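You operate a simulated robot arm through the tools that you are given. There is no shell and no other tool.

You run a simulated robot arm. Do the job below in one go: nothing can be reset, and whatever is moved stays where it is left.

Task
Drain the water trap under the air drop.
Fine: shut the air lever and bleed to nought first; open the drain tap till the bowl is empty, then shut it; leave the air off and the pressure wheel alone. Where these are worked on the way, their far stop is far enough and under half their travel is too little: drain tap.
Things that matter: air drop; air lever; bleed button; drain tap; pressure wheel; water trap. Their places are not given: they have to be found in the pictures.

Only the result counts: the job must be done as asked and must still hold three seconds after the hand-in. Knocking over, shifting, dropping, spilling or breaking anything else fails it.

Robot
A 6-joint arm with a two-finger gripper, fixed in place. Base frame: the origin is at the foot of the arm, x ahead of it, y to its left, z up. Readings come in m, degrees, newtons and seconds.
Its first joint turns from -166.0 to 166.0 degrees. Payload 2.45 kg.
Tool frame: the origin (TCP) lies between the finger pads and is the grasp point; the fingertips stand 0.02 m ahead of it; z points along the fingers, y is the line along which they close. The gripper opens to 0.14 m. The gripper's body begins 0.168 m behind the TCP.
Orientation is told as [roll, pitch, yaw] about the base's x, y, z axes, in that order, counted from this pose: with the fingers straight down and closing along the base's y, the tool's x points along the base's -x, its y along +y and its z along -z.

Tools
- The arm moves only by the tool play_rows. Its argument "commands" is a list of rows, each a list of 6 numbers: the shift along the base's x, y, z in m, then the turn, a rotation vector about the base's x, y, z in degrees. In form: [[dx, dy, dz, ax, ay, az], ...]. A call has 1 to 20 rows; each row is the pose to reach, as a shift and turn from the pose commanded when the call began. "claw" is the closure, from 0 (fully open) to 1 (shut), set as the call begins (left out, the last holds). Rows are played at 5 a second. More than 0.05 m and 8.6 degrees between two rows, or a gripper value outside its range, and nothing of the call is played. A pose out of reach is approached as far as the arm can. The call stops where the force on the tool passes 40 N (or 10 N more than at its start, if that is more) or the arm is blocked; 0.2 s more then pass. The fingers move at their own pace (about 0.045 m/s each) and stop on an object; they squeeze with about 40 N. The grip force told is the motor's: it shows also when the fingers shut on nothing. Time passes only in rows, and 0.2 s behind the last, so rows that repeat a pose let the fingers close. It gives the time, the measured TCP pose, the force on the tool (base axes), the opening and the grip force at its end, in the units of the frame above (readings bear some noise), with the torque about the TCP (base axes, N m) and any sound that the robot's microphone picked up, and new pictures: "pictures" is both (left out), scene, wrist or none.
- Cameras (640 x 400 px; columns grow to the right, rows downward): "scene" is fixed at [0.2157, 0.5048, 1.8226]; the picture's right is [-0.67, -0.74, 0.00], its down [-0.43, 0.39, -0.82] and it looks along [0.61, -0.55, -0.58] (base axes); focal length 359 px, centre (320, 200). "wrist" rides on the gripper at [0.078, 0.011, -0.209] in the tool frame; the picture's right is [-0.14, 0.99, 0.00], its down [-0.92, -0.13, -0.37] and it looks along [-0.37, -0.05, 0.93] (tool axes); focal length 280 px, centre (320, 200).
- locate(camera, pixels): for up to 12 pixels [column, row] of the newest picture of that camera ("zoom" is the newest enlarged one), the place [x, y, z] in the base frame of the surface seen there, good to about 0.002 m, but the place of the scene camera against the robot may be out by one fixed shift of up to 0.012 m in any direction. It takes no simulated time.
- enlarge(camera, box): a new picture of the part [left, top, right, bottom] of that camera's present view, enlarged. It takes no simulated time.
- sign_off(): hands the job in; it is judged then, once.

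Unless the task says otherwise, let go and move clear before handing in.

The tools are called after "Call:" as a command line: name --pt "numbers of a row" for each row, then --argument value for the rest, lists and objects as JSON in quotes. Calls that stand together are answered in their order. play_rows: Moves the arm, as the interface text tells. Its arguments: {"type":"object","properties":{"commands":{"type":"array"},"claw":{"type":"number"},"pictures":{"type":"string","enum":["both","scene","wrist","none"]}},"required":["commands"]} The other tools are called the same way: locate (camera, pixels) gives the place of the surface under pixels of a picture; enlarge (camera, box) takes an enlarged picture of a part of a camera's view; sign_off () hands the job in.

At the start:

```text
time_s: 0.0
position: [0.535, -0.1846, 1.49]
orientation: [0.0, 0.0, 0.0]
ft_force: [0.5, 1.3, 0.4]
moment: [0.03, 0.0, -0.03]
opening: 0.1403
gripper_force: 0.1
```

scene: 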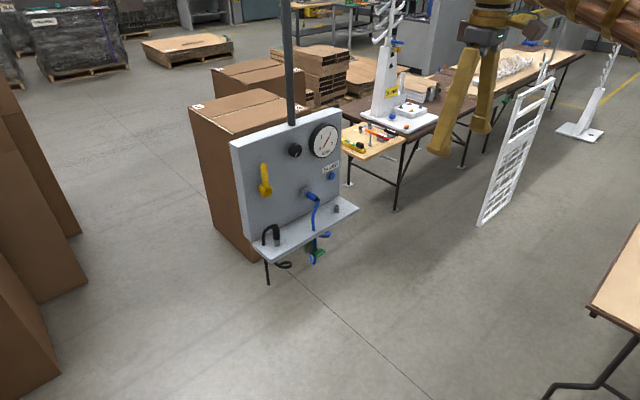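
wrist: 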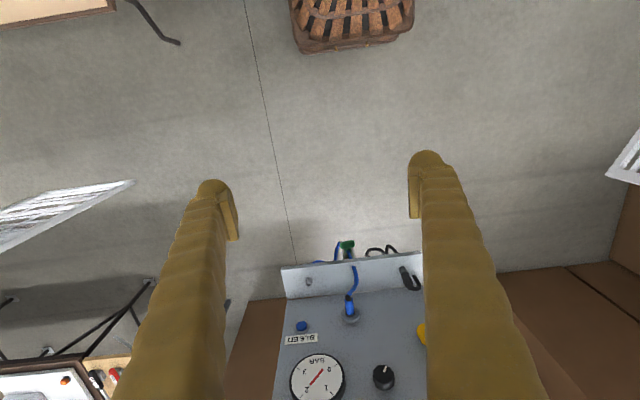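

The scene picture shows a grey panel with a yellow lever (265,180), black knob (295,150), gauge (325,140), blue button (331,177) and things below the shelf near (315,255). I'll enlarge both views to identify them.

Call:
enlarge --camera "scene" --box '[220, 100, 370, 290]'

Call:
enlarge --camera "wrist" --box '[260, 220, 450, 400]'

```text
2.11 times, centred on (295, 195) of scene
```

zoom: 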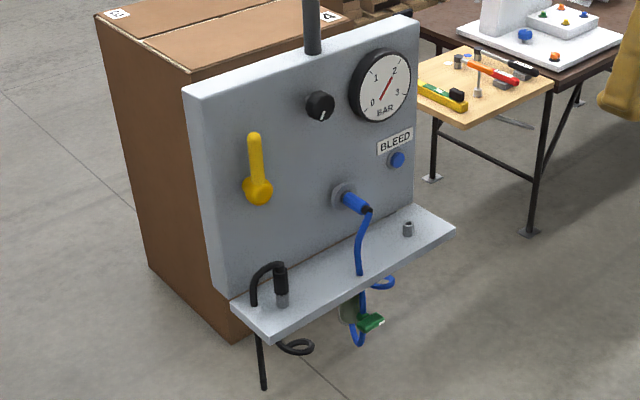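

```text
2.22 times, centred on (355, 310) of wrist
```

zoom: 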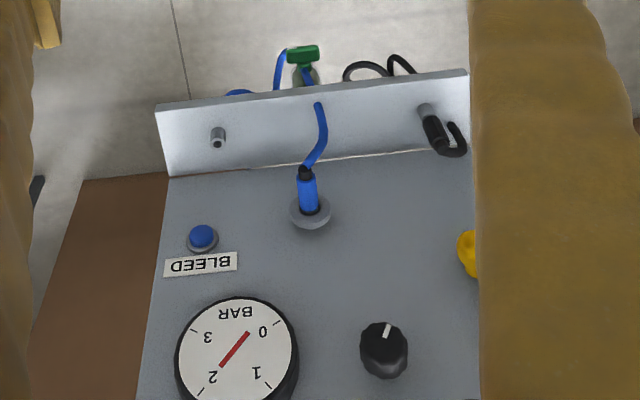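

The gauge (scene 325,140) reads about 1.8 bar, and the green handle at (318,256) under the shelf looks like the drain tap. I'll locate the panel features in both cameras.

Call:
locate --camera "scene" --pixels '[[265, 165], [264, 188], [295, 149], [325, 140], [331, 177], [310, 196], [235, 145], [338, 112], [340, 160], [315, 254], [320, 252], [255, 245]]'

Call:
locate --camera "zoom" --pixels '[[202, 236], [240, 355], [384, 350], [467, 255], [302, 55], [305, 72], [310, 225], [180, 250], [218, 135], [157, 106], [468, 72], [400, 250]]'

```text
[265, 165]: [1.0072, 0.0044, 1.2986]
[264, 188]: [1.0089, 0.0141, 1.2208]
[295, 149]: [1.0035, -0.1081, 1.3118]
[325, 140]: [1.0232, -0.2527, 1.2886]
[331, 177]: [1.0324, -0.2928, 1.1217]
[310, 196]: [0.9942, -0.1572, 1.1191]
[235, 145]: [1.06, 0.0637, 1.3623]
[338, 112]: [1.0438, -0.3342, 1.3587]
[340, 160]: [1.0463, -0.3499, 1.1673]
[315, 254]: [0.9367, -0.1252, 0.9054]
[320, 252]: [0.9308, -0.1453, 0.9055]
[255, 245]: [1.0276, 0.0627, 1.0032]
```

```text
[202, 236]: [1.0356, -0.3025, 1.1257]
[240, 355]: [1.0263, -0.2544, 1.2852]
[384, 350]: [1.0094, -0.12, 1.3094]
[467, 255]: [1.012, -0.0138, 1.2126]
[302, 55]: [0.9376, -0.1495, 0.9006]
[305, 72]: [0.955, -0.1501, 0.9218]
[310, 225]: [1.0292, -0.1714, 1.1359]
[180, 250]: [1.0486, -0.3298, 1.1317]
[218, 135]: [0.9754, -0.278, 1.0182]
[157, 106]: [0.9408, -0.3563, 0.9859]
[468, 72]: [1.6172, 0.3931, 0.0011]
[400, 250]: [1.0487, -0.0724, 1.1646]
```

The panel face is a plane at x≈1.05 with the lever near (1.01, 0.0, 1.21), the bleed button near (1.036, -0.30, 1.126) and the green tap near (0.94, -0.15, 0.90). I'll tilt the tool forward, keeping well back, to look at the panel straight on with the wrist camera.

Call:
play_rows --pt "0.0 0 -0.03 0 -8 0" --pt "0.0 0 -0.06 0 -16 0" --pt "0.0 0 -0.1 0 -24 0" --pt "0.0 0 -0.14 0 -32 0" --pt "0.0 0 -0.18 0 -40 0" --pt "0.0 0 -0.22 0 -48 0" --pt "0.0 0 -0.26 0 -56 0" --pt "0.0 0 -0.3 0 -64 0" --claw 1

```text
time_s: 1.0
position: [0.5957, -0.2148, 1.267]
orientation: [4.7, -20.2, -2.0]
ft_force: [0.7, 0.3, 0.1]
moment: [-0.01, 0.0, 0.0]
opening: 0.0543
gripper_force: 0.1
stopped in row 4: the arm was blocked; the commanded pose is now the measured one
```

scene: 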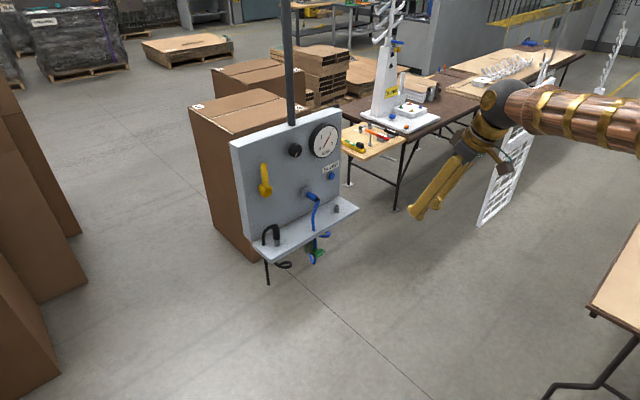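
wrist: 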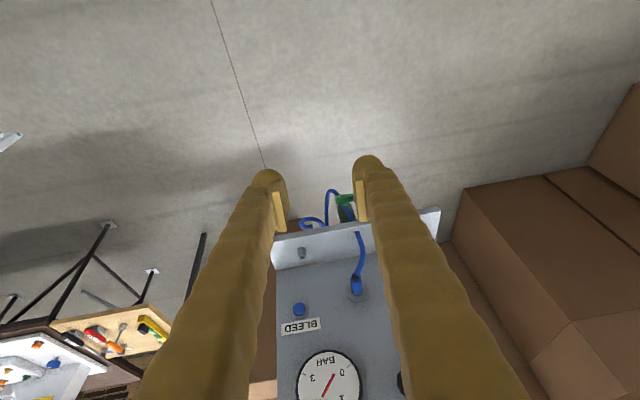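

The arm was blocked after 4 rows at pitch -20°, with drift in pose (probably a joint posture issue, not contact, as forces are near zero). I'll try a small slow move to see how it behaves.

Call:
play_rows --pt "0 0 0 0 0 0" --pt "0 0.01 0 -2 -3 0" --pt "0 0.02 0 -4 -6 0" --pt "0 0.03 0 -4 -9 0" --pt "0 0.03 0 -4 -12 0" --pictures "scene"

```text
time_s: 2.4
position: [0.6228, -0.198, 1.2042]
orientation: [3.2, -27.1, -1.5]
ft_force: [0.3, 0.3, -0.3]
moment: [-0.04, -0.02, -0.03]
opening: 0.0
gripper_force: 29.6
stopped in row 5: the arm was blocked; the commanded pose is now the measured one
```

scene: 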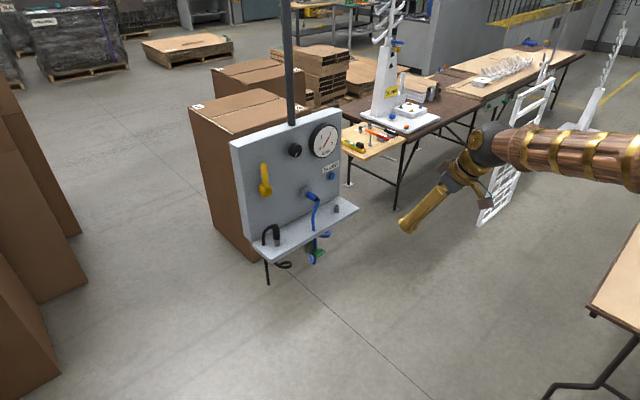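

The arm seems to get limited when the wrist is folded close to the base; it drifts outward and down. I'll move forward to x≈0.78 first (nothing protrudes before x≈0.93), then tilt gradually.

Call:
play_rows --pt "0.03 0 0 0 0 0" --pt "0.06 0 0 0 0 0" --pt "0.09 0.01 0 0 -3 0" --pt "0.12 0.02 0 -1 -8 0" --pt "0.14 0.03 0 -2 -13 0" --pt "0.15 0.03 0 -3 -18 0" --pt "0.15 0.03 0 -3 -24 0" --pt "0.15 0.03 0 -3 -30 0" --pt "0.15 0.03 0 -3 -36 0"

```text
time_s: 4.4
position: [0.7698, -0.1651, 1.2022]
orientation: [-4.2, -62.4, 5.7]
ft_force: [2.2, -1.7, 2.6]
moment: [0.15, 0.38, 0.16]
opening: 0.0002
gripper_force: 29.1
```

scene: 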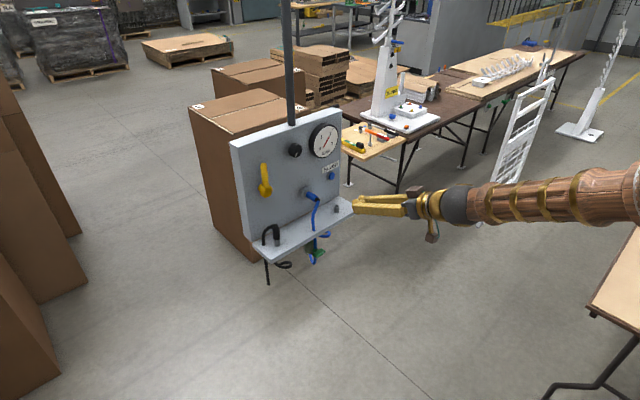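
wrist: 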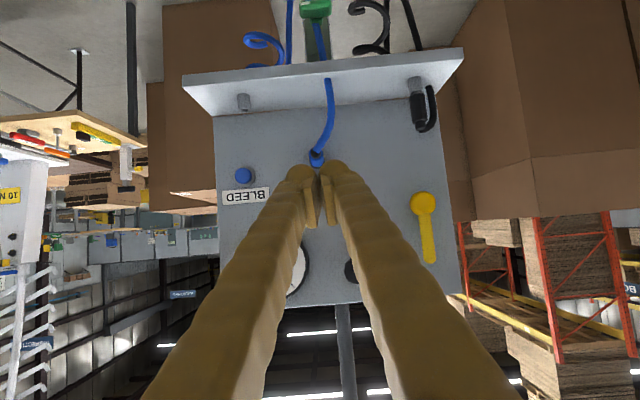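

The wrist picture now shows the panel upside down: bleed (244,175), lever hub (424,203) with handle to (430,262), shelf above, green tap (316,10). I'll enlarge and locate.

Call:
enlarge --camera "wrist" --box '[180, 0, 480, 190]'

Call:
locate --camera "wrist" --pixels '[[244, 175], [424, 203], [430, 240], [431, 260], [317, 10], [317, 40], [323, 85], [319, 158], [243, 102], [418, 110], [250, 230], [400, 180]]'

```text
2.11 times, centred on (330, 95) of wrist
```

zoom: 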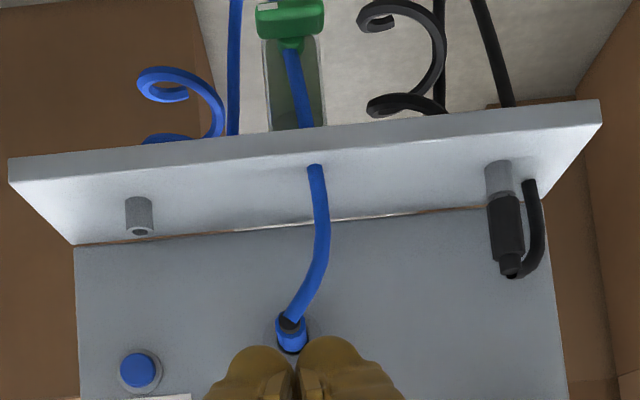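

```text
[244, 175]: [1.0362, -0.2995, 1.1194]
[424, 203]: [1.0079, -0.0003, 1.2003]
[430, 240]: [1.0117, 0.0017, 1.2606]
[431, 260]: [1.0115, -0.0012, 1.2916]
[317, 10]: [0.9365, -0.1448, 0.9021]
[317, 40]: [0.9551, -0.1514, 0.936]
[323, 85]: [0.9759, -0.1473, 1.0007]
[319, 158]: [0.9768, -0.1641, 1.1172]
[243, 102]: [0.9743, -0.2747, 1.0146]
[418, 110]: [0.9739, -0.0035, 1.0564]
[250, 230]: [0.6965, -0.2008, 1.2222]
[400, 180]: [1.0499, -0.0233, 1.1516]
```

The trap bowl (transparent, about z 0.93) hangs under the shelf with the green tap at (0.937,-0.145,0.90). I'll drop lower and level the tool to look at the trap and tap closely, staying back at x≈0.75.

Call:
play_rows --pt "-0.01 0 -0.04 0.5 -2 -0.5" --pt "-0.02 0 -0.08 1 -4 -1" --pt "-0.02 0 -0.12 1.9 -6 -2" --pt "-0.02 0 -0.16 1.9 -8 -2" --pt "-0.02 0 -0.2 1.9 -8 -2" --pt "-0.02 0 -0.24 1.9 -8 -2"

Call:
locate --camera "scene" --pixels '[[620, 290], [600, 310]]'

```text
time_s: 5.8
position: [0.7519, -0.1684, 0.9655]
orientation: [4.5, -71.3, -5.4]
ft_force: [0.9, 0.0, -0.7]
moment: [0.01, 0.01, -0.01]
opening: 0.0002
gripper_force: 29.3
```

scene: 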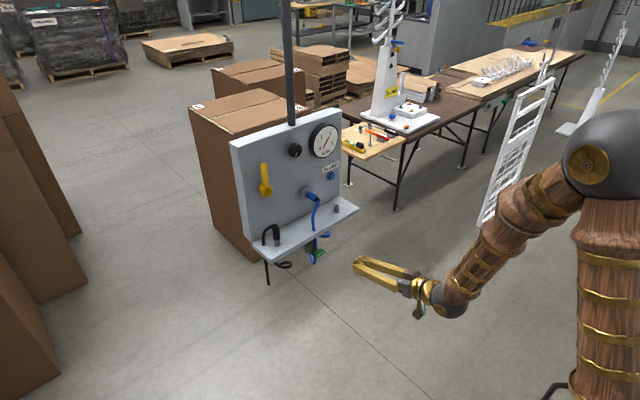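
wrist: 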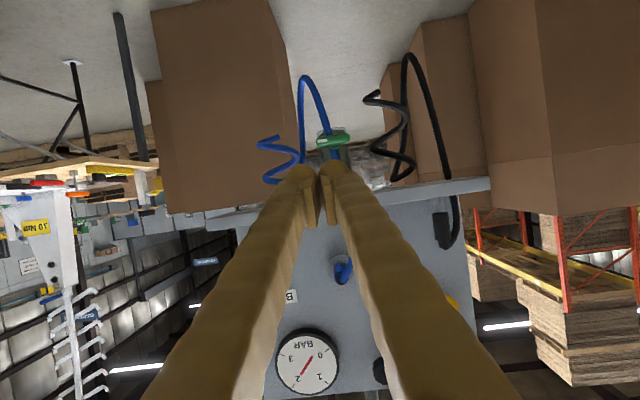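

```text
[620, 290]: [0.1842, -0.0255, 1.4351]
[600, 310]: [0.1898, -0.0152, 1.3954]
```

The wrist picture shows the tap (333,138) and bowl, partly hidden by the fingers. I'll enlarge there, and then shift sideways for a clearer look.

Call:
enlarge --camera "wrist" --box '[240, 60, 480, 220]'

Call:
play_rows --pt "0 0.02 -0.02 0 0 0" --pt "0 0.05 -0.05 0 0 0" --pt "0 0.08 -0.09 0 0 0" --pt "0 0.11 -0.13 0 0 0" --pt "0 0.12 -0.15 0 0 0" --pictures "wrist"

```text
2.50 times, centred on (360, 140) of wrist
```

zoom: 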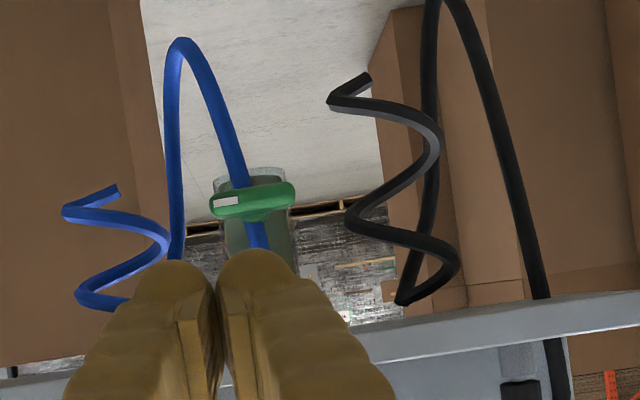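

```text
time_s: 7.0
position: [0.7806, -0.0822, 0.8398]
orientation: [19.5, -68.8, -17.2]
ft_force: [0.2, -0.2, -0.4]
moment: [0.01, -0.03, -0.03]
opening: 0.0001
gripper_force: 29.2
out of reach, approached as far as the arm can: row 1, 2, 3, 4, 5
```

wrist: 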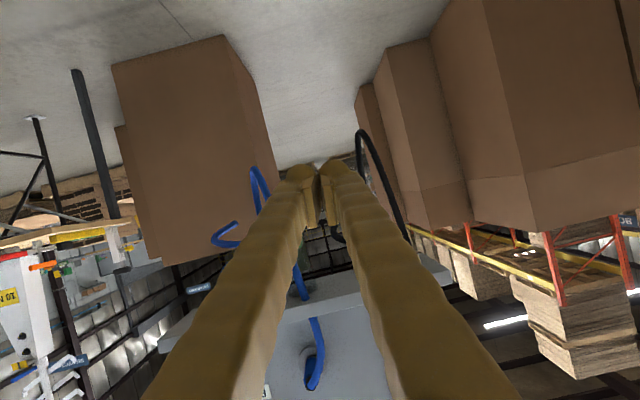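

The move was limited on the near side, so lower poses need more forward reach. Let me enlarge the scene view at the tap (315,254) and the wrist view.

Call:
enlarge --camera "scene" --box '[290, 220, 350, 275]'

Call:
enlarge --camera "wrist" --box '[200, 140, 320, 220]'

```text
7.27 times, centred on (320, 248) of scene
```

zoom: 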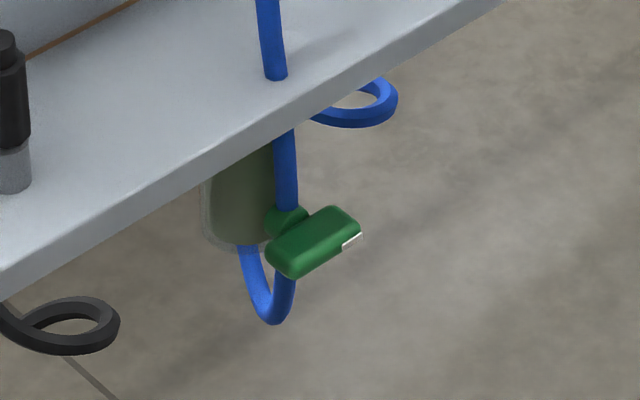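

```text
5.00 times, centred on (260, 180) of wrist
```

zoom: 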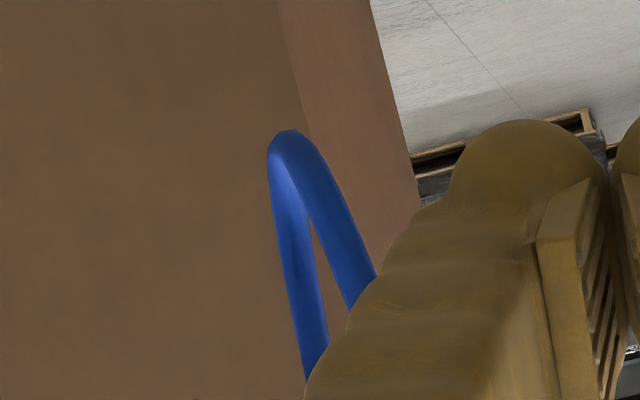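

The enlarged scene shows the tap as a green bar on a stem coming out of the bowl toward the arm (turning about x), with a white mark at its -y end and a blue hose close behind it. First comes the air lever, so I'll go back up, level the tool and look at the lever closely.

Call:
play_rows --pt "0.0 0.0 0.04 -1 -2 0" --pt "0.01 0.01 0.08 -2 -4 0" --pt "0.02 0.02 0.12 -3 -6 0" --pt "0.03 0.03 0.16 -4 -8 0" --pt "0.04 0.04 0.2 -5 -10 0" --pt "0.05 0.06 0.24 -6 -12 0" --pt "0.06 0.08 0.28 -7 -14 -1" --pt "0.07 0.1 0.32 -7 -16 -1" --pt "0.07 0.12 0.36 -7 -16 -1" --pt "0.07 0.14 0.38 -7 -16 -1"

```text
time_s: 9.2
position: [0.8477, -0.01, 1.2201]
orientation: [-33.0, -84.4, 39.6]
ft_force: [0.2, -0.2, 0.2]
moment: [-0.01, 0.01, 0.02]
opening: 0.0002
gripper_force: 29.5
out of reach, approached as far as the arm can: row 1, 3, 4, 5, 6, 7, 8, 9, 10
```

scene: 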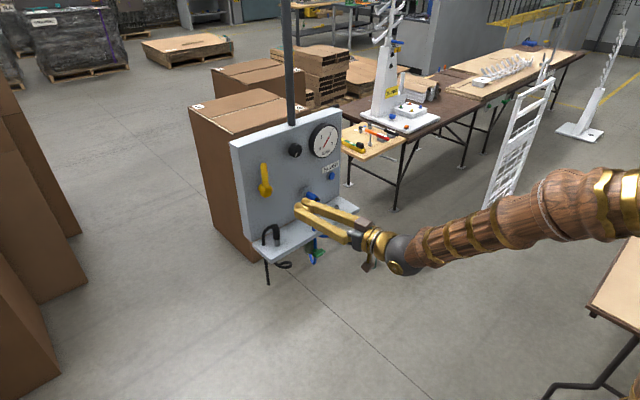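
wrist: 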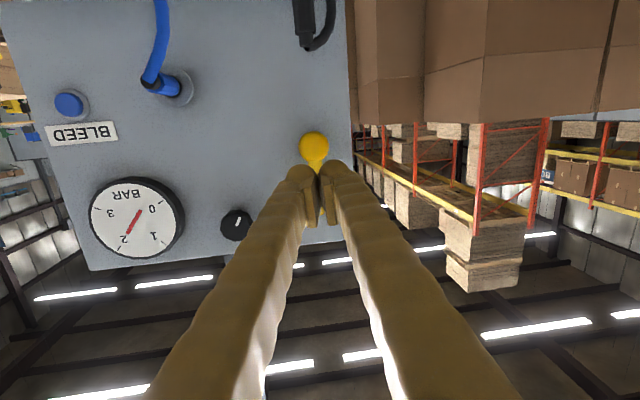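

The tool is nearly horizontal now and the lever hub is visible at wrist (314,145), hidden behind the fingers for its handle. I'll shift to the left and correct the slight yaw to see the lever clear of the fingers.

Call:
play_rows --pt "0 0.03 0.0 1 0 -2" --pt "0 0.06 0.0 2 0 -4" --pt "0 0.09 0.0 3 0 -6.5" --pt "0 0.12 0.02 3 0 -6.5" --pt "0 0.14 0.04 3 0 -6.5" --pictures "wrist"

```text
time_s: 10.4
position: [0.8502, 0.0291, 1.2694]
orientation: [-39.7, -83.1, 47.9]
ft_force: [0.0, -0.1, -1.1]
moment: [0.0, -0.01, 0.01]
opening: 0.0
gripper_force: 29.5
out of reach, approached as far as the arm can: row 1, 2, 3, 4, 5
```

wrist: 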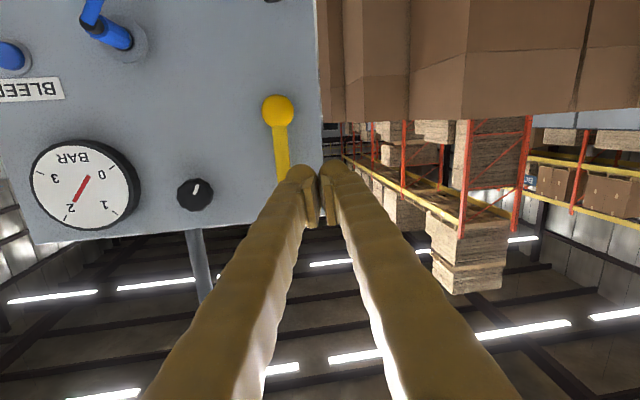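

The lever now shows hub at wrist (278,112) and handle down to (283,175), but yaw isn't being followed—likely a wrist singularity with the hand in line with the forearm. I'll tilt the tool nose-down to about -60° so the wrist has freedom, and correct the yaw.

Call:
play_rows --pt "0 0.01 0.0 0 5 0" --pt "0 0.02 0.01 0 10 -1" --pt "0 0.03 0.01 1 15 -3" --pt "0 0.04 0.02 2 20 -5" --pt "0 0.05 0.03 3 25 -7" --pt "0 0.06 0.03 3 25 -8"

```text
time_s: 11.8
position: [0.8511, 0.0875, 1.3015]
orientation: [1.6, -60.0, -0.3]
ft_force: [0.2, 1.1, -0.4]
moment: [0.02, 0.0, -0.02]
opening: 0.0002
gripper_force: 29.6
out of reach, approached as far as the arm can: row 4
```

scene: 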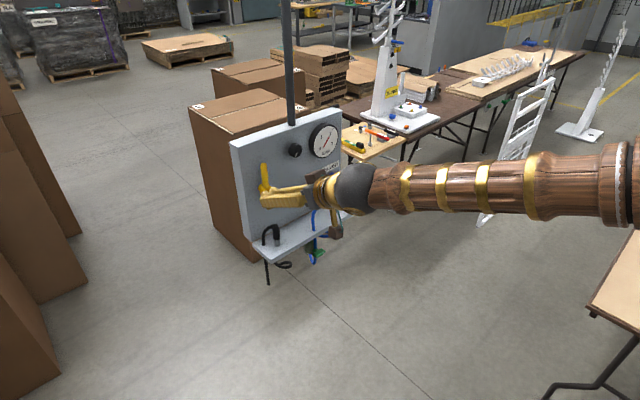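
wrist: 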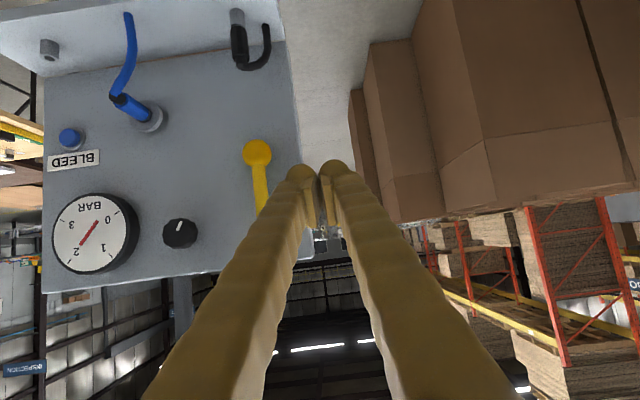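

At pitch -60° the pose is accurate again. The lever hub is at (257,152) and the handle runs to about (262,215); I'll locate and enlarge it.

Call:
locate --camera "wrist" --pixels '[[257, 152], [258, 180], [260, 200], [262, 212], [253, 190], [268, 190], [180, 232], [70, 137], [133, 106], [215, 180], [290, 200], [240, 262]]'

Call:
enlarge --camera "wrist" --box '[150, 110, 330, 270]'

```text
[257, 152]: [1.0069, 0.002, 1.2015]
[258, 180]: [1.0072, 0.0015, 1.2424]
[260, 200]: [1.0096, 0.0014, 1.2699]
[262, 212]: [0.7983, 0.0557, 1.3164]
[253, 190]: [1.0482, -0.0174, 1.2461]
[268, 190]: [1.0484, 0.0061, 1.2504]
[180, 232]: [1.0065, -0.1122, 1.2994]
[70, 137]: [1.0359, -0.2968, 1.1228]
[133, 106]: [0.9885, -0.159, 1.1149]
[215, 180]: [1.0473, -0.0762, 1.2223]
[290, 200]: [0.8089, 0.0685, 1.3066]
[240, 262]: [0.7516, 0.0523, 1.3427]
```

```text
2.50 times, centred on (240, 190) of wrist
```

zoom: 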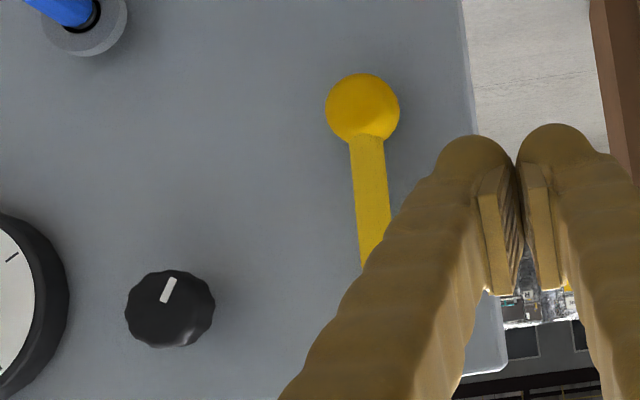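

The handle is centred at y≈0.0015, from hub z≈1.20 up to about 1.30, its front at x≈1.008. I'll bring the closed fingertips beside it on the +y side, to push it over toward -y (clockwise).

Call:
play_rows --pt "0.04 -0.01 -0.01 0 0 0" --pt "0.08 -0.02 -0.03 0 0 0" --pt "0.11 -0.03 -0.03 0 0 0" --pt "0.14 -0.0325 -0.03 0 0 0" --pt "0.157 -0.0325 -0.03 0 0 0" --pt "0.157 -0.0325 -0.03 0 0 0"

```text
time_s: 13.2
position: [1.0082, 0.056, 1.2718]
orientation: [1.6, -60.1, -0.3]
ft_force: [0.5, 0.4, -0.5]
moment: [0.01, -0.01, -0.01]
opening: 0.0
gripper_force: 29.6
```

scene: 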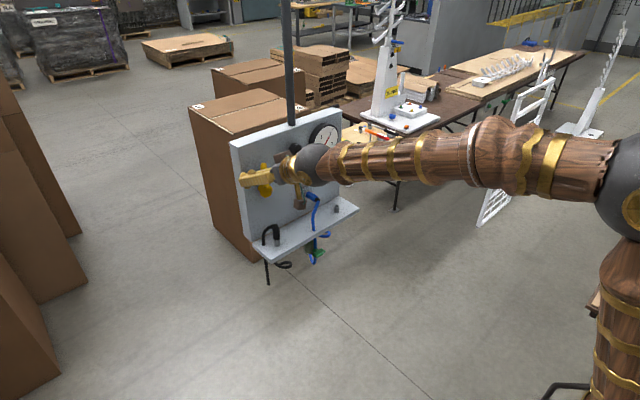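
wrist: 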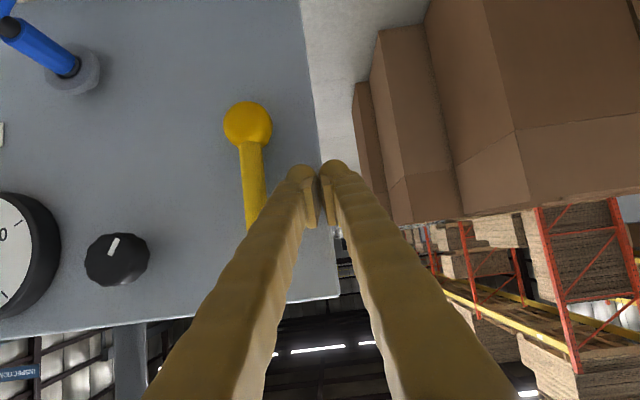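

The fingertips sit beside the handle on its +y side with about 3 cm to spare. I'll push toward -y along the start of the arc and check force and picture.

Call:
play_rows --pt "0 -0.015 0 0 0 0" --pt "0 -0.0295 0 0 0 0" --pt "0 -0.039 0.002 0 0 0" --pt "0 -0.0484 0.004 0 0 0" --pt "0 -0.058 0.0035 0 0 0" --pt "0 -0.0678 0.003 0 0 0"

```text
time_s: 13.8
position: [1.0148, 0.0355, 1.2798]
orientation: [3.7, -62.2, -4.2]
ft_force: [2.0, 6.6, -0.1]
moment: [-0.08, 0.01, 0.12]
opening: 0.0002
gripper_force: 29.3
out of reach, approached as far as the arm can: row 2
stopped in row 2: the force on the tool passed its limit at 48 N (the readings are from after the stop); the commanded pose is now the measured one
```

scene: 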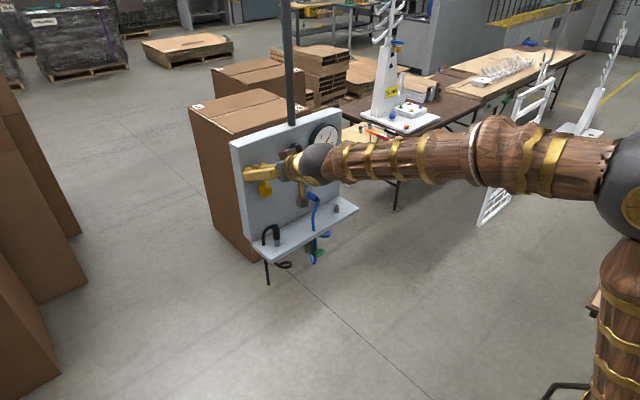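
wrist: 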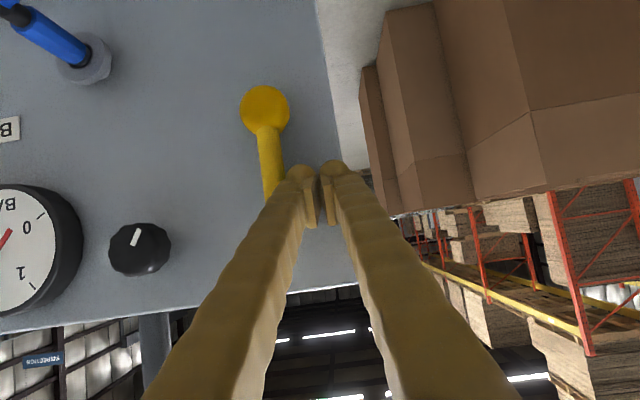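

The push met 48 N right at contact (y≈0.0355), so either this is the lever's stop side or it's stiff. I'll check whether the lever moved at all.

Call:
enlarge --camera "wrist" --box '[200, 70, 360, 240]'

Call:
locate --camera "wrist" --pixels '[[264, 105], [268, 140], [271, 160], [272, 180], [274, 190], [300, 172], [200, 200]]'

Call:
enlarge --camera "scene" --box '[220, 130, 350, 220]'

```text
2.35 times, centred on (280, 155) of wrist
```

zoom: 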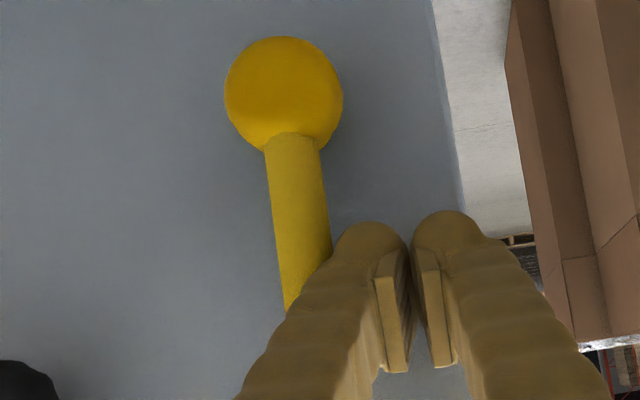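

```text
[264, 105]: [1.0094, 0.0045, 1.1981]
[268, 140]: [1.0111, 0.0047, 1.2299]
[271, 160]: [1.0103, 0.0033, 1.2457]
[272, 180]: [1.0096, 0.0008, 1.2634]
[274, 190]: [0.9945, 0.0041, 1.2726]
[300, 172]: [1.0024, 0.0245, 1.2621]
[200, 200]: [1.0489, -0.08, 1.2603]
```

```text
4.44 times, centred on (285, 175) of scene
```

zoom: 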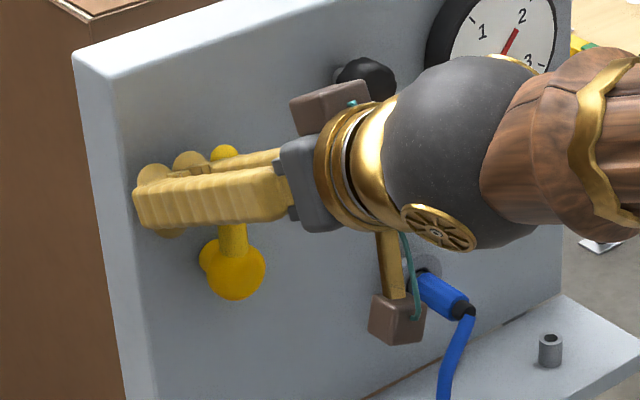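

The lever hasn't moved (handle still y≈0.001–0.004), so this side is its stop; it should turn the other way. I'll back off, go around to the -y side (staying clear of the pressure wheel at y≈-0.11), and push toward +y.

Call:
play_rows --pt "-0.005 0.015 0 0 0 0" --pt "-0.04 0.015 0 -1 1 0.5" --pt "-0.08 0.015 0 -1.7 2 0.9" --pt "-0.1 -0.01 0 -1.7 2 0.9" --pt "-0.1 -0.045 0 -1.7 2 0.9" --pt "-0.1 -0.075 0 -1.7 2 0.9" --pt "-0.1 -0.079 -0.005 -1.7 2 0.9" --pt "-0.1 -0.079 -0.01 -1.7 2 0.9"

```text
time_s: 15.6
position: [0.9191, -0.0404, 1.2779]
orientation: [26.9, -57.9, -29.9]
ft_force: [0.2, -0.2, -1.0]
moment: [0.03, -0.15, 0.04]
opening: 0.0
gripper_force: 29.5
out of reach, approached as far as the arm can: row 5, 6, 7
```

scene: 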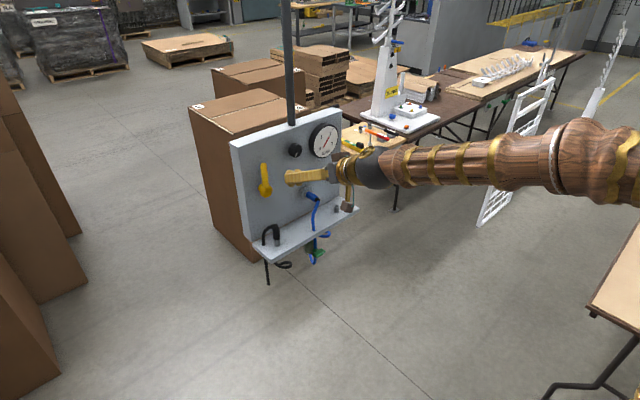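
wrist: 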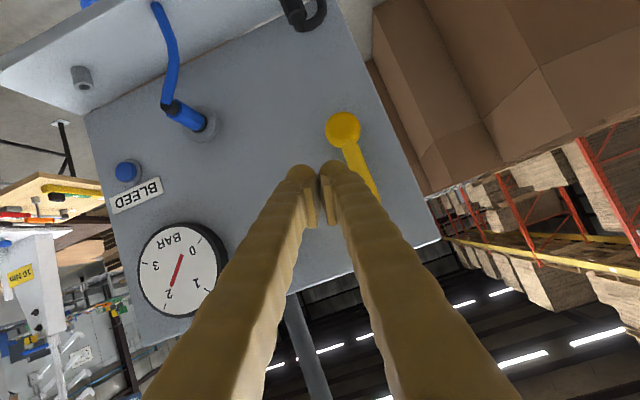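

The tool rolled about its own axis here (hand in line with the forearm). I'll use a steeper tool angle (pitch ≈ -40°) to stay away from that, straightening the roll at the same time.

Call:
play_rows --pt "-0.01 0 0.0 -2.1 3.6 1.5" --pt "-0.02 0 0.0 -4.2 7.1 3.0" --pt "-0.02 0 0.0 -6.3 10.7 4.5" --pt "-0.02 0 0.0 -8.4 14.3 6.0" --pt "-0.02 0 0.0 -10.5 17.8 7.6" --pt "-0.02 0 0.0 -12.5 21.4 9.1" --pt "-0.02 0 0 -12.5 21.4 9.1"

```text
time_s: 17.2
position: [0.8945, -0.0411, 1.27]
orientation: [-13.1, -36.9, 19.3]
ft_force: [1.1, -0.1, -0.3]
moment: [-0.02, 0.01, -0.03]
opening: 0.0003
gripper_force: 29.5
```

scene: 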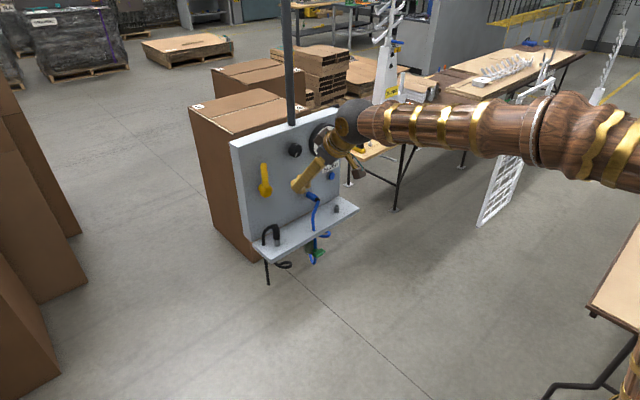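
wrist: 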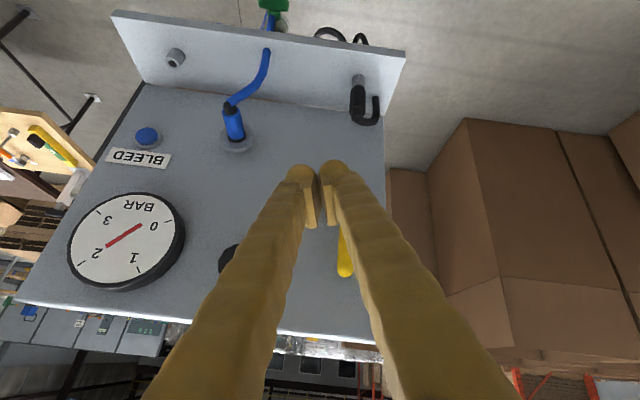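

The rows count from the commanded pose, so there's leftover roll; now commanded and measured agree. I'll remove the remaining roll/yaw and move in at y≈-0.05 on the -y side of the handle.

Call:
play_rows --pt "0 0 0 3.5 -0.4 -3.7" --pt "0 -0.005 0.003 7 -0.9 -7.4" --pt "0 -0.009 0.005 10.65 -1.3 -11.1" --pt "0.04 -0.009 0.005 10.65 -1.3 -11.1" --pt "0.08 -0.009 0.005 10.65 -1.3 -11.1" --pt "0.08 -0.009 0.005 10.65 -1.3 -11.1"

```text
time_s: 18.6
position: [0.9767, -0.0562, 1.2749]
orientation: [0.1, -40.0, -0.2]
ft_force: [0.7, 0.8, 1.6]
moment: [0.01, 0.06, 0.0]
opening: 0.0001
gripper_force: 29.3
```

scene: 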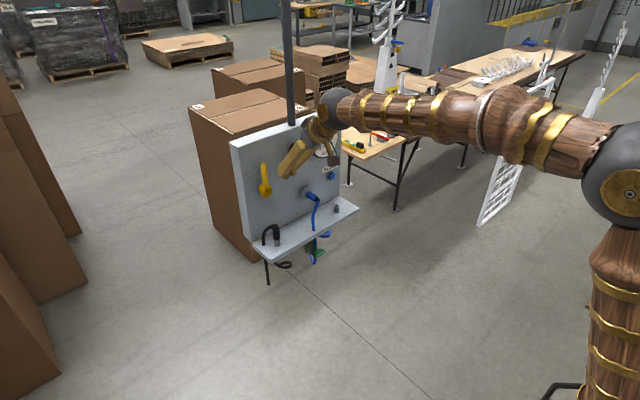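
wrist: 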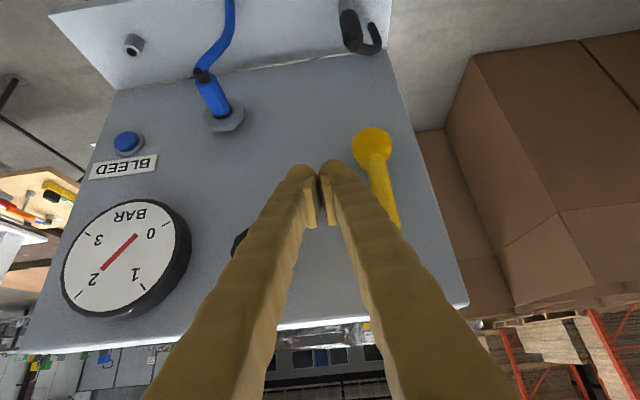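

Pose is now as commanded (pitch -40°, no roll); the handle is just to the right of the fingers in the wrist picture (380,180). I'll move in to x≈1.008 at y≈-0.045 and push gently toward +y.

Call:
play_rows --pt "0.015 0.011 0 0 0 0" --pt "0.0315 0.011 0 0 0 0" --pt "0.0315 0.02 0 0 0 0" --pt "0.0315 0.03 0 0 0 0" --pt "0.0315 0.038 0.002 0 0 0" --pt "0.0315 0.047 0.005 0 0 0" --pt "0.0315 0.056 0.005 0 0 0" --pt "0.0315 0.065 0.005 0 0 0"

```text
time_s: 20.4
position: [1.0062, 0.0111, 1.2802]
orientation: [0.1, -40.0, 0.0]
ft_force: [-0.3, 0.0, -0.1]
moment: [-0.03, 0.01, 0.02]
opening: 0.0
gripper_force: 29.3
```

scene: 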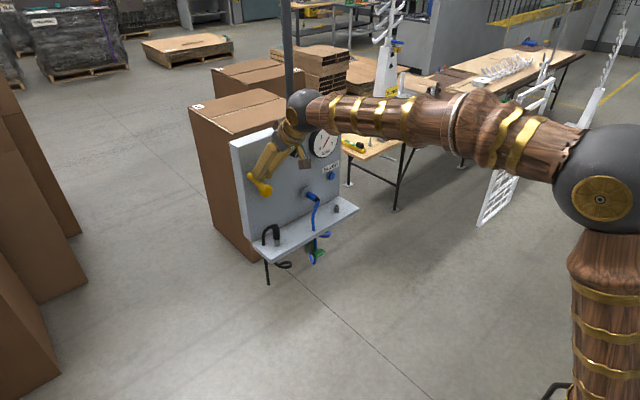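
wrist: 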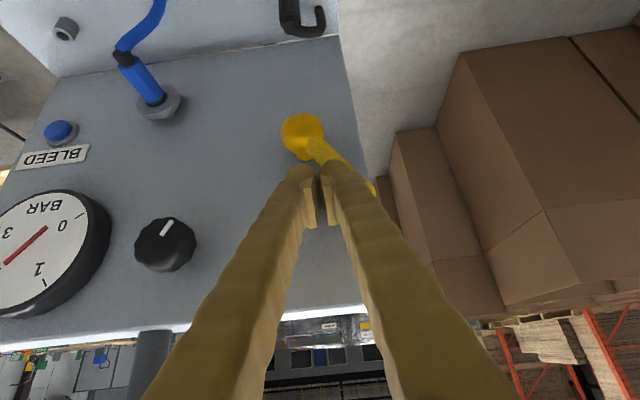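

The lever turns freely this way (handle now tilted, wrist (330,155)). I'll continue along the arc until it comes up against its stop.

Call:
play_rows --pt "0 0.008 -0.002 0 0 0" --pt "0 0.015 -0.0045 0 0 0" --pt "0 0.023 -0.008 0 0 0" --pt "0 0.031 -0.013 0 0 0" --pt "0 0.038 -0.019 0 0 0" --pt "0 0.044 -0.0255 0 0 0" --pt "0 0.049 -0.033 0 0 0" --pt "0 0.0535 -0.041 0 0 0" --pt "0 0.0555 -0.047 0 0 0" --pt "0 0.057 -0.054 0 0 0"

```text
time_s: 22.6
position: [1.0051, 0.072, 1.2268]
orientation: [0.0, -40.0, -0.1]
ft_force: [-4.1, -2.1, 6.1]
moment: [-0.01, 0.01, -0.06]
opening: 0.0059
gripper_force: 29.3
```

scene: 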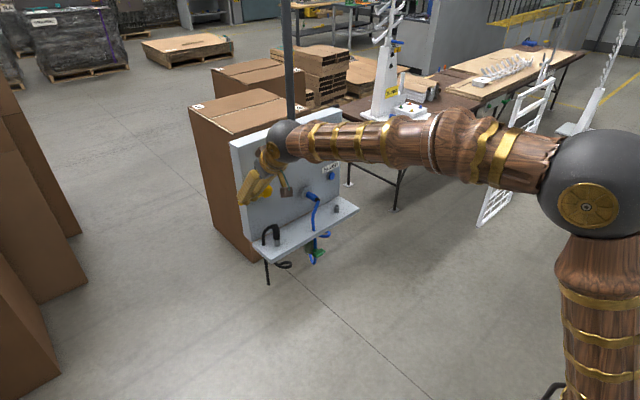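
wrist: 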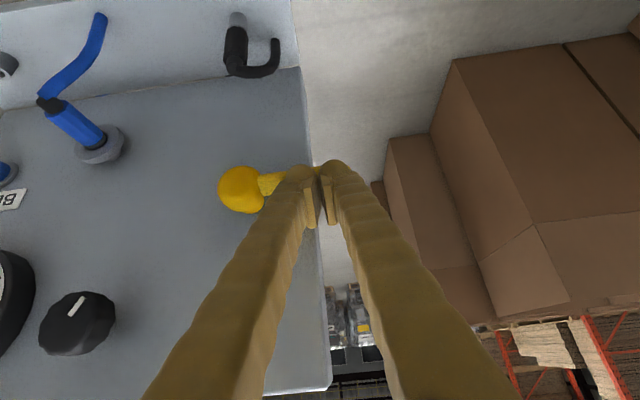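

The handle is nearly horizontal now with a 6 N contact and the fingers sprung 6 mm apart. Let me enlarge to see the contact.

Call:
enlarge --camera "wrist" --box '[200, 120, 380, 240]'

Call:
enlarge --camera "scene" --box '[220, 140, 310, 220]'

Call:
locate --camera "wrist" --pixels '[[240, 190], [265, 183], [272, 182], [280, 178], [316, 168]]'

```text
3.33 times, centred on (290, 180) of wrist
```

zoom: 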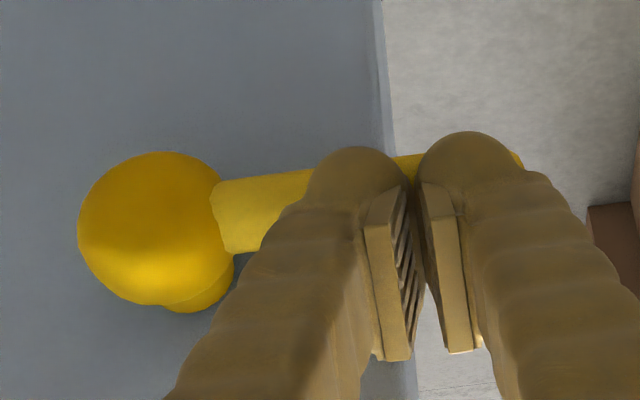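

```text
5.00 times, centred on (265, 180) of scene
```

zoom: 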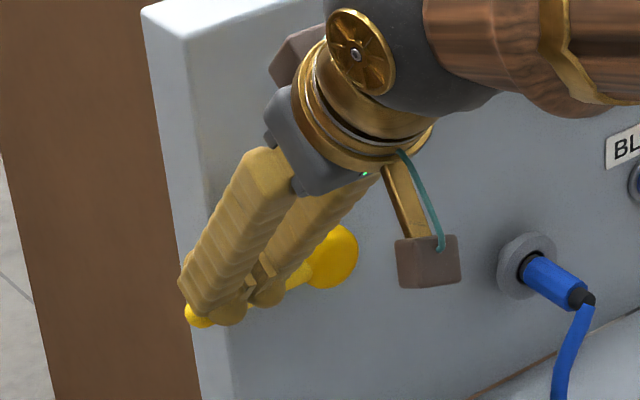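

```text
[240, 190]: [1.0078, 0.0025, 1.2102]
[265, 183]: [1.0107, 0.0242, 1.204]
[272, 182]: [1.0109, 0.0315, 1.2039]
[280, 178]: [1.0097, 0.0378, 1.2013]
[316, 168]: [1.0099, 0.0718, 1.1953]
```

The handle is about horizontal (z≈1.20 along its length). I'll press a bit further down to make sure it is at its stop.

Call:
play_rows --pt "0 0 -0.003 0 0 0" --pt "0 0 -0.006 0 0 0" --pt "0 0 -0.009 0 0 0" --pt "0 0 -0.012 0 0 0" --pt "0 0 -0.015 0 0 0" --pictures "wrist"

```text
time_s: 23.1
position: [1.0057, 0.0703, 1.2264]
orientation: [0.2, -40.3, -0.1]
ft_force: [-13.5, -0.4, 9.4]
moment: [0.1, 0.18, -0.11]
opening: 0.0062
gripper_force: 30.0
stopped in row 2: the force on the tool passed its limit at 45 N (the readings are from after the stop); the commanded pose is now the measured one
```

wrist: 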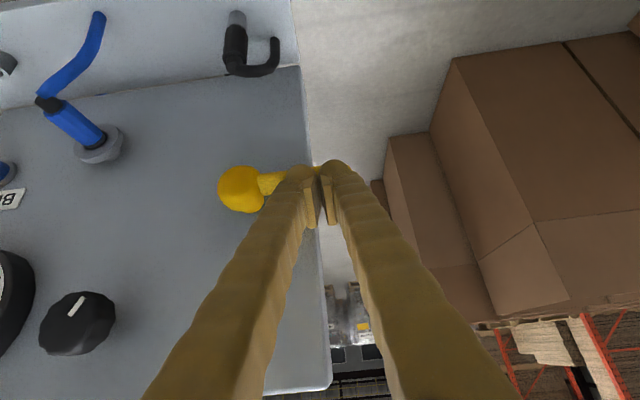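

It hit the stop firmly (45 N, no movement), so the air lever is fully turned. I'll lift off and back away, then look at the panel.

Call:
play_rows --pt "-0.003 0 0.01 0 0 0" --pt "-0.01 0 0.025 0 0 0" --pt "-0.05 0 0.03 0 0 0" --pt "-0.09 -0.01 0.03 0 0 0" --pt "-0.13 -0.04 0.03 0 0 0" --pt "-0.15 -0.08 0.02 0 0 0" --pt "-0.15 -0.12 0.0 0 0 0"

```text
time_s: 24.7
position: [0.8547, -0.0468, 1.2237]
orientation: [0.2, -40.3, 0.0]
ft_force: [0.6, 1.0, 0.2]
moment: [-0.02, 0.01, -0.02]
opening: 0.0001
gripper_force: 29.6
```

scene: 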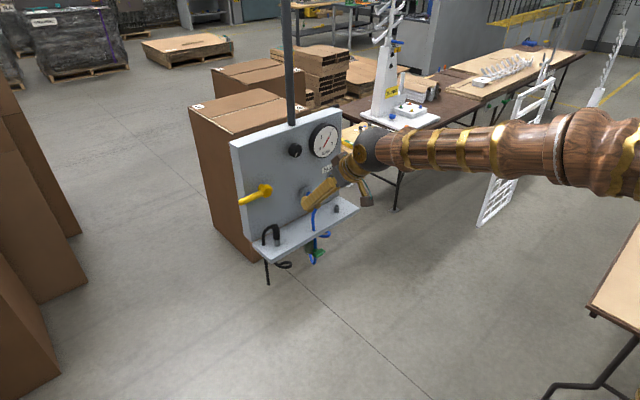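
wrist: 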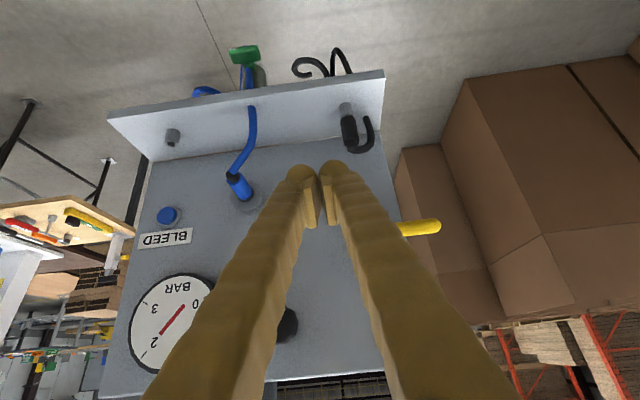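

The lever now lies horizontal (scene (255,193)); the gauge still shows about 1.8 bar. Next is the bleed button at about (1.036,-0.299,1.121): I'll move across in front of it and tilt to -60°.

Call:
play_rows --pt "0 -0.04 -0.01 0 0 0" --pt "0 -0.08 -0.02 0 0 0" --pt "0 -0.12 -0.03 0 0 0" --pt "0 -0.16 -0.04 0 0 0" --pt "0 -0.2 -0.05 0 -4 0" --pt "0 -0.24 -0.07 0 -8 0" --pt "0 -0.252 -0.09 0 -12 0" --pt "0.02 -0.252 -0.108 0 -16 0" --pt "0.05 -0.252 -0.108 0 -20 0" --pt "0.08 -0.252 -0.108 0 -20 0"

```text
time_s: 26.9
position: [0.9389, -0.3037, 1.1181]
orientation: [0.1, -60.3, -0.2]
ft_force: [-0.1, -0.1, -0.5]
moment: [-0.01, 0.03, 0.0]
opening: 0.0
gripper_force: 29.4
```

scene: 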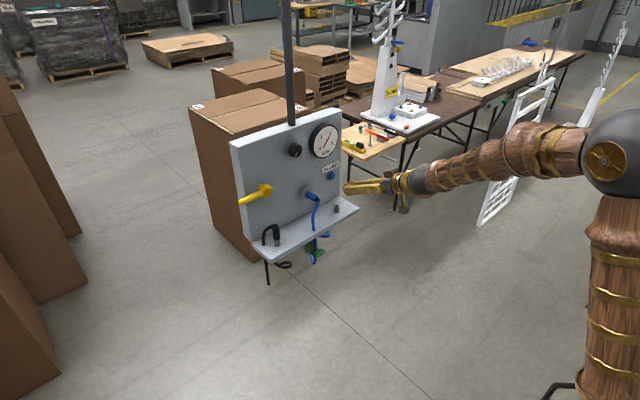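
wrist: 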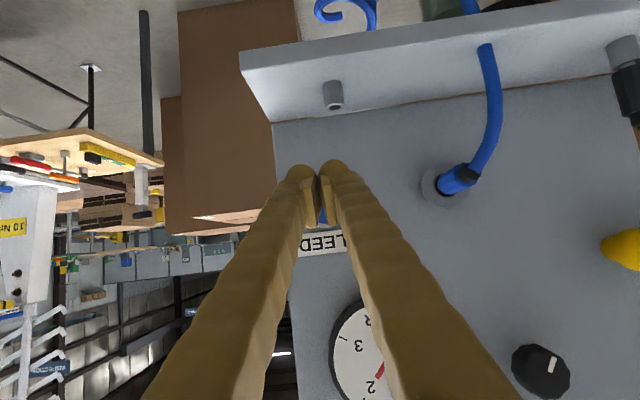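

The pose is good and the button shows between the fingers at wrist (322,214). I'll check its place once more before pressing.

Call:
locate --camera "wrist" --pixels '[[322, 210], [323, 216], [322, 221], [330, 240], [440, 190]]'

Call:
enlarge --camera "wrist" --box '[270, 140, 380, 270]'

```text
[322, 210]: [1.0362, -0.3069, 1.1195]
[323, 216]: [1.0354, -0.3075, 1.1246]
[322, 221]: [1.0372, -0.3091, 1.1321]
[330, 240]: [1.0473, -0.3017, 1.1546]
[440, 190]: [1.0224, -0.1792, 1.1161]
```

```text
3.08 times, centred on (325, 205) of wrist
```

zoom: 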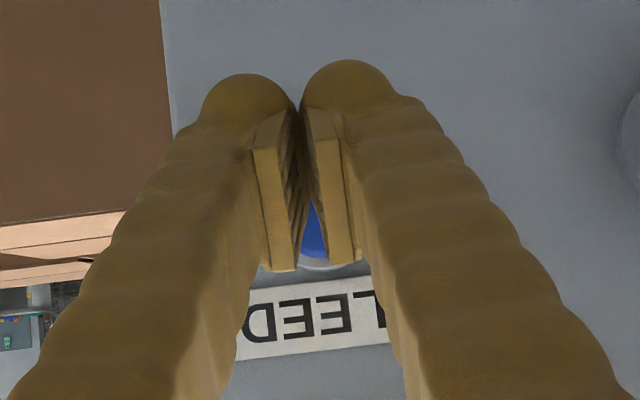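

The button centre is about (1.036,-0.300,1.122), nearly straight ahead. I'll advance and press in small steps.

Call:
play_rows --pt "0.03 0.003 0.0 0 0 0" --pt "0.055 0.003 0.0 0 0 0" --pt "0.065 0.003 0 0 0 0" --pt "0.07 0.003 0 0 0 0" --pt "0.073 0.003 0 0 0 0" --pt "0.076 0.003 0 0 0 0" --pt "0.079 0.003 0 0 0 0" --pt "0.079 0.003 0 0 0 0" --pt "0.079 0.003 0 0 0 0"

```text
time_s: 28.9
position: [1.017, -0.2993, 1.1171]
orientation: [0.3, -60.3, 0.0]
ft_force: [-3.3, 0.3, -0.2]
moment: [0.0, -0.04, 0.01]
opening: 0.006
gripper_force: 29.3
```

scene: 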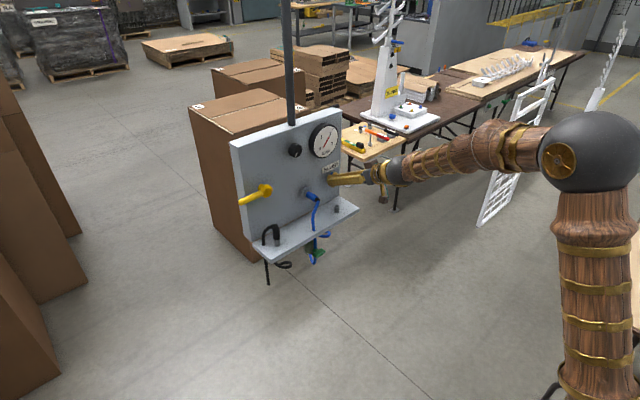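
wrist: 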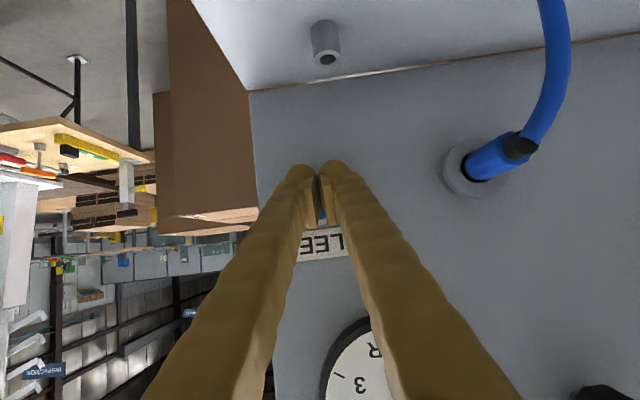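

Contact force is 3 N and the fingers spread 6 mm, so the tips are on the button. I'll check the gauge in the scene view for whether it's bleeding.

Call:
enlarge --camera "scene" --box '[280, 110, 370, 200]'

Call:
enlarge --camera "wrist" --box '[270, 140, 380, 270]'

```text
4.44 times, centred on (325, 155) of scene
```

zoom: 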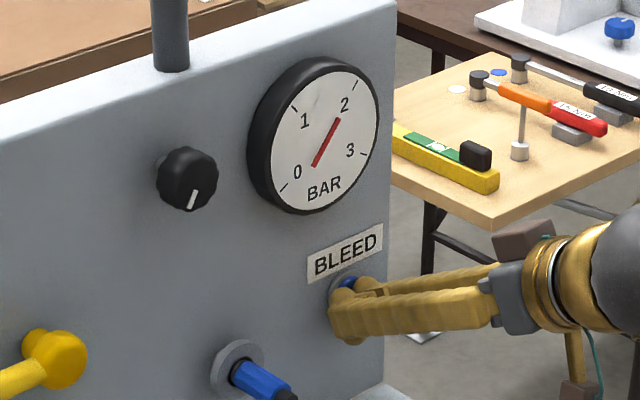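

```text
3.08 times, centred on (325, 205) of wrist
```

zoom: 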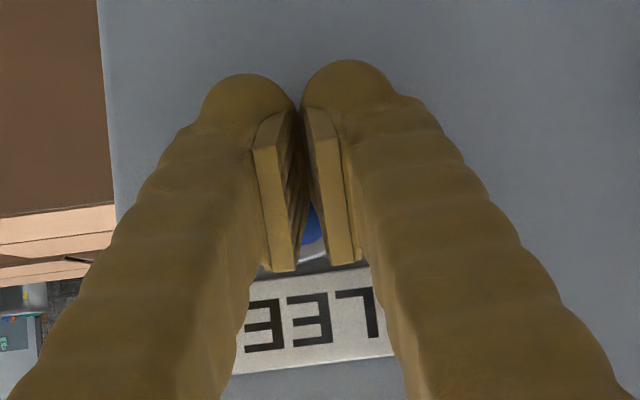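

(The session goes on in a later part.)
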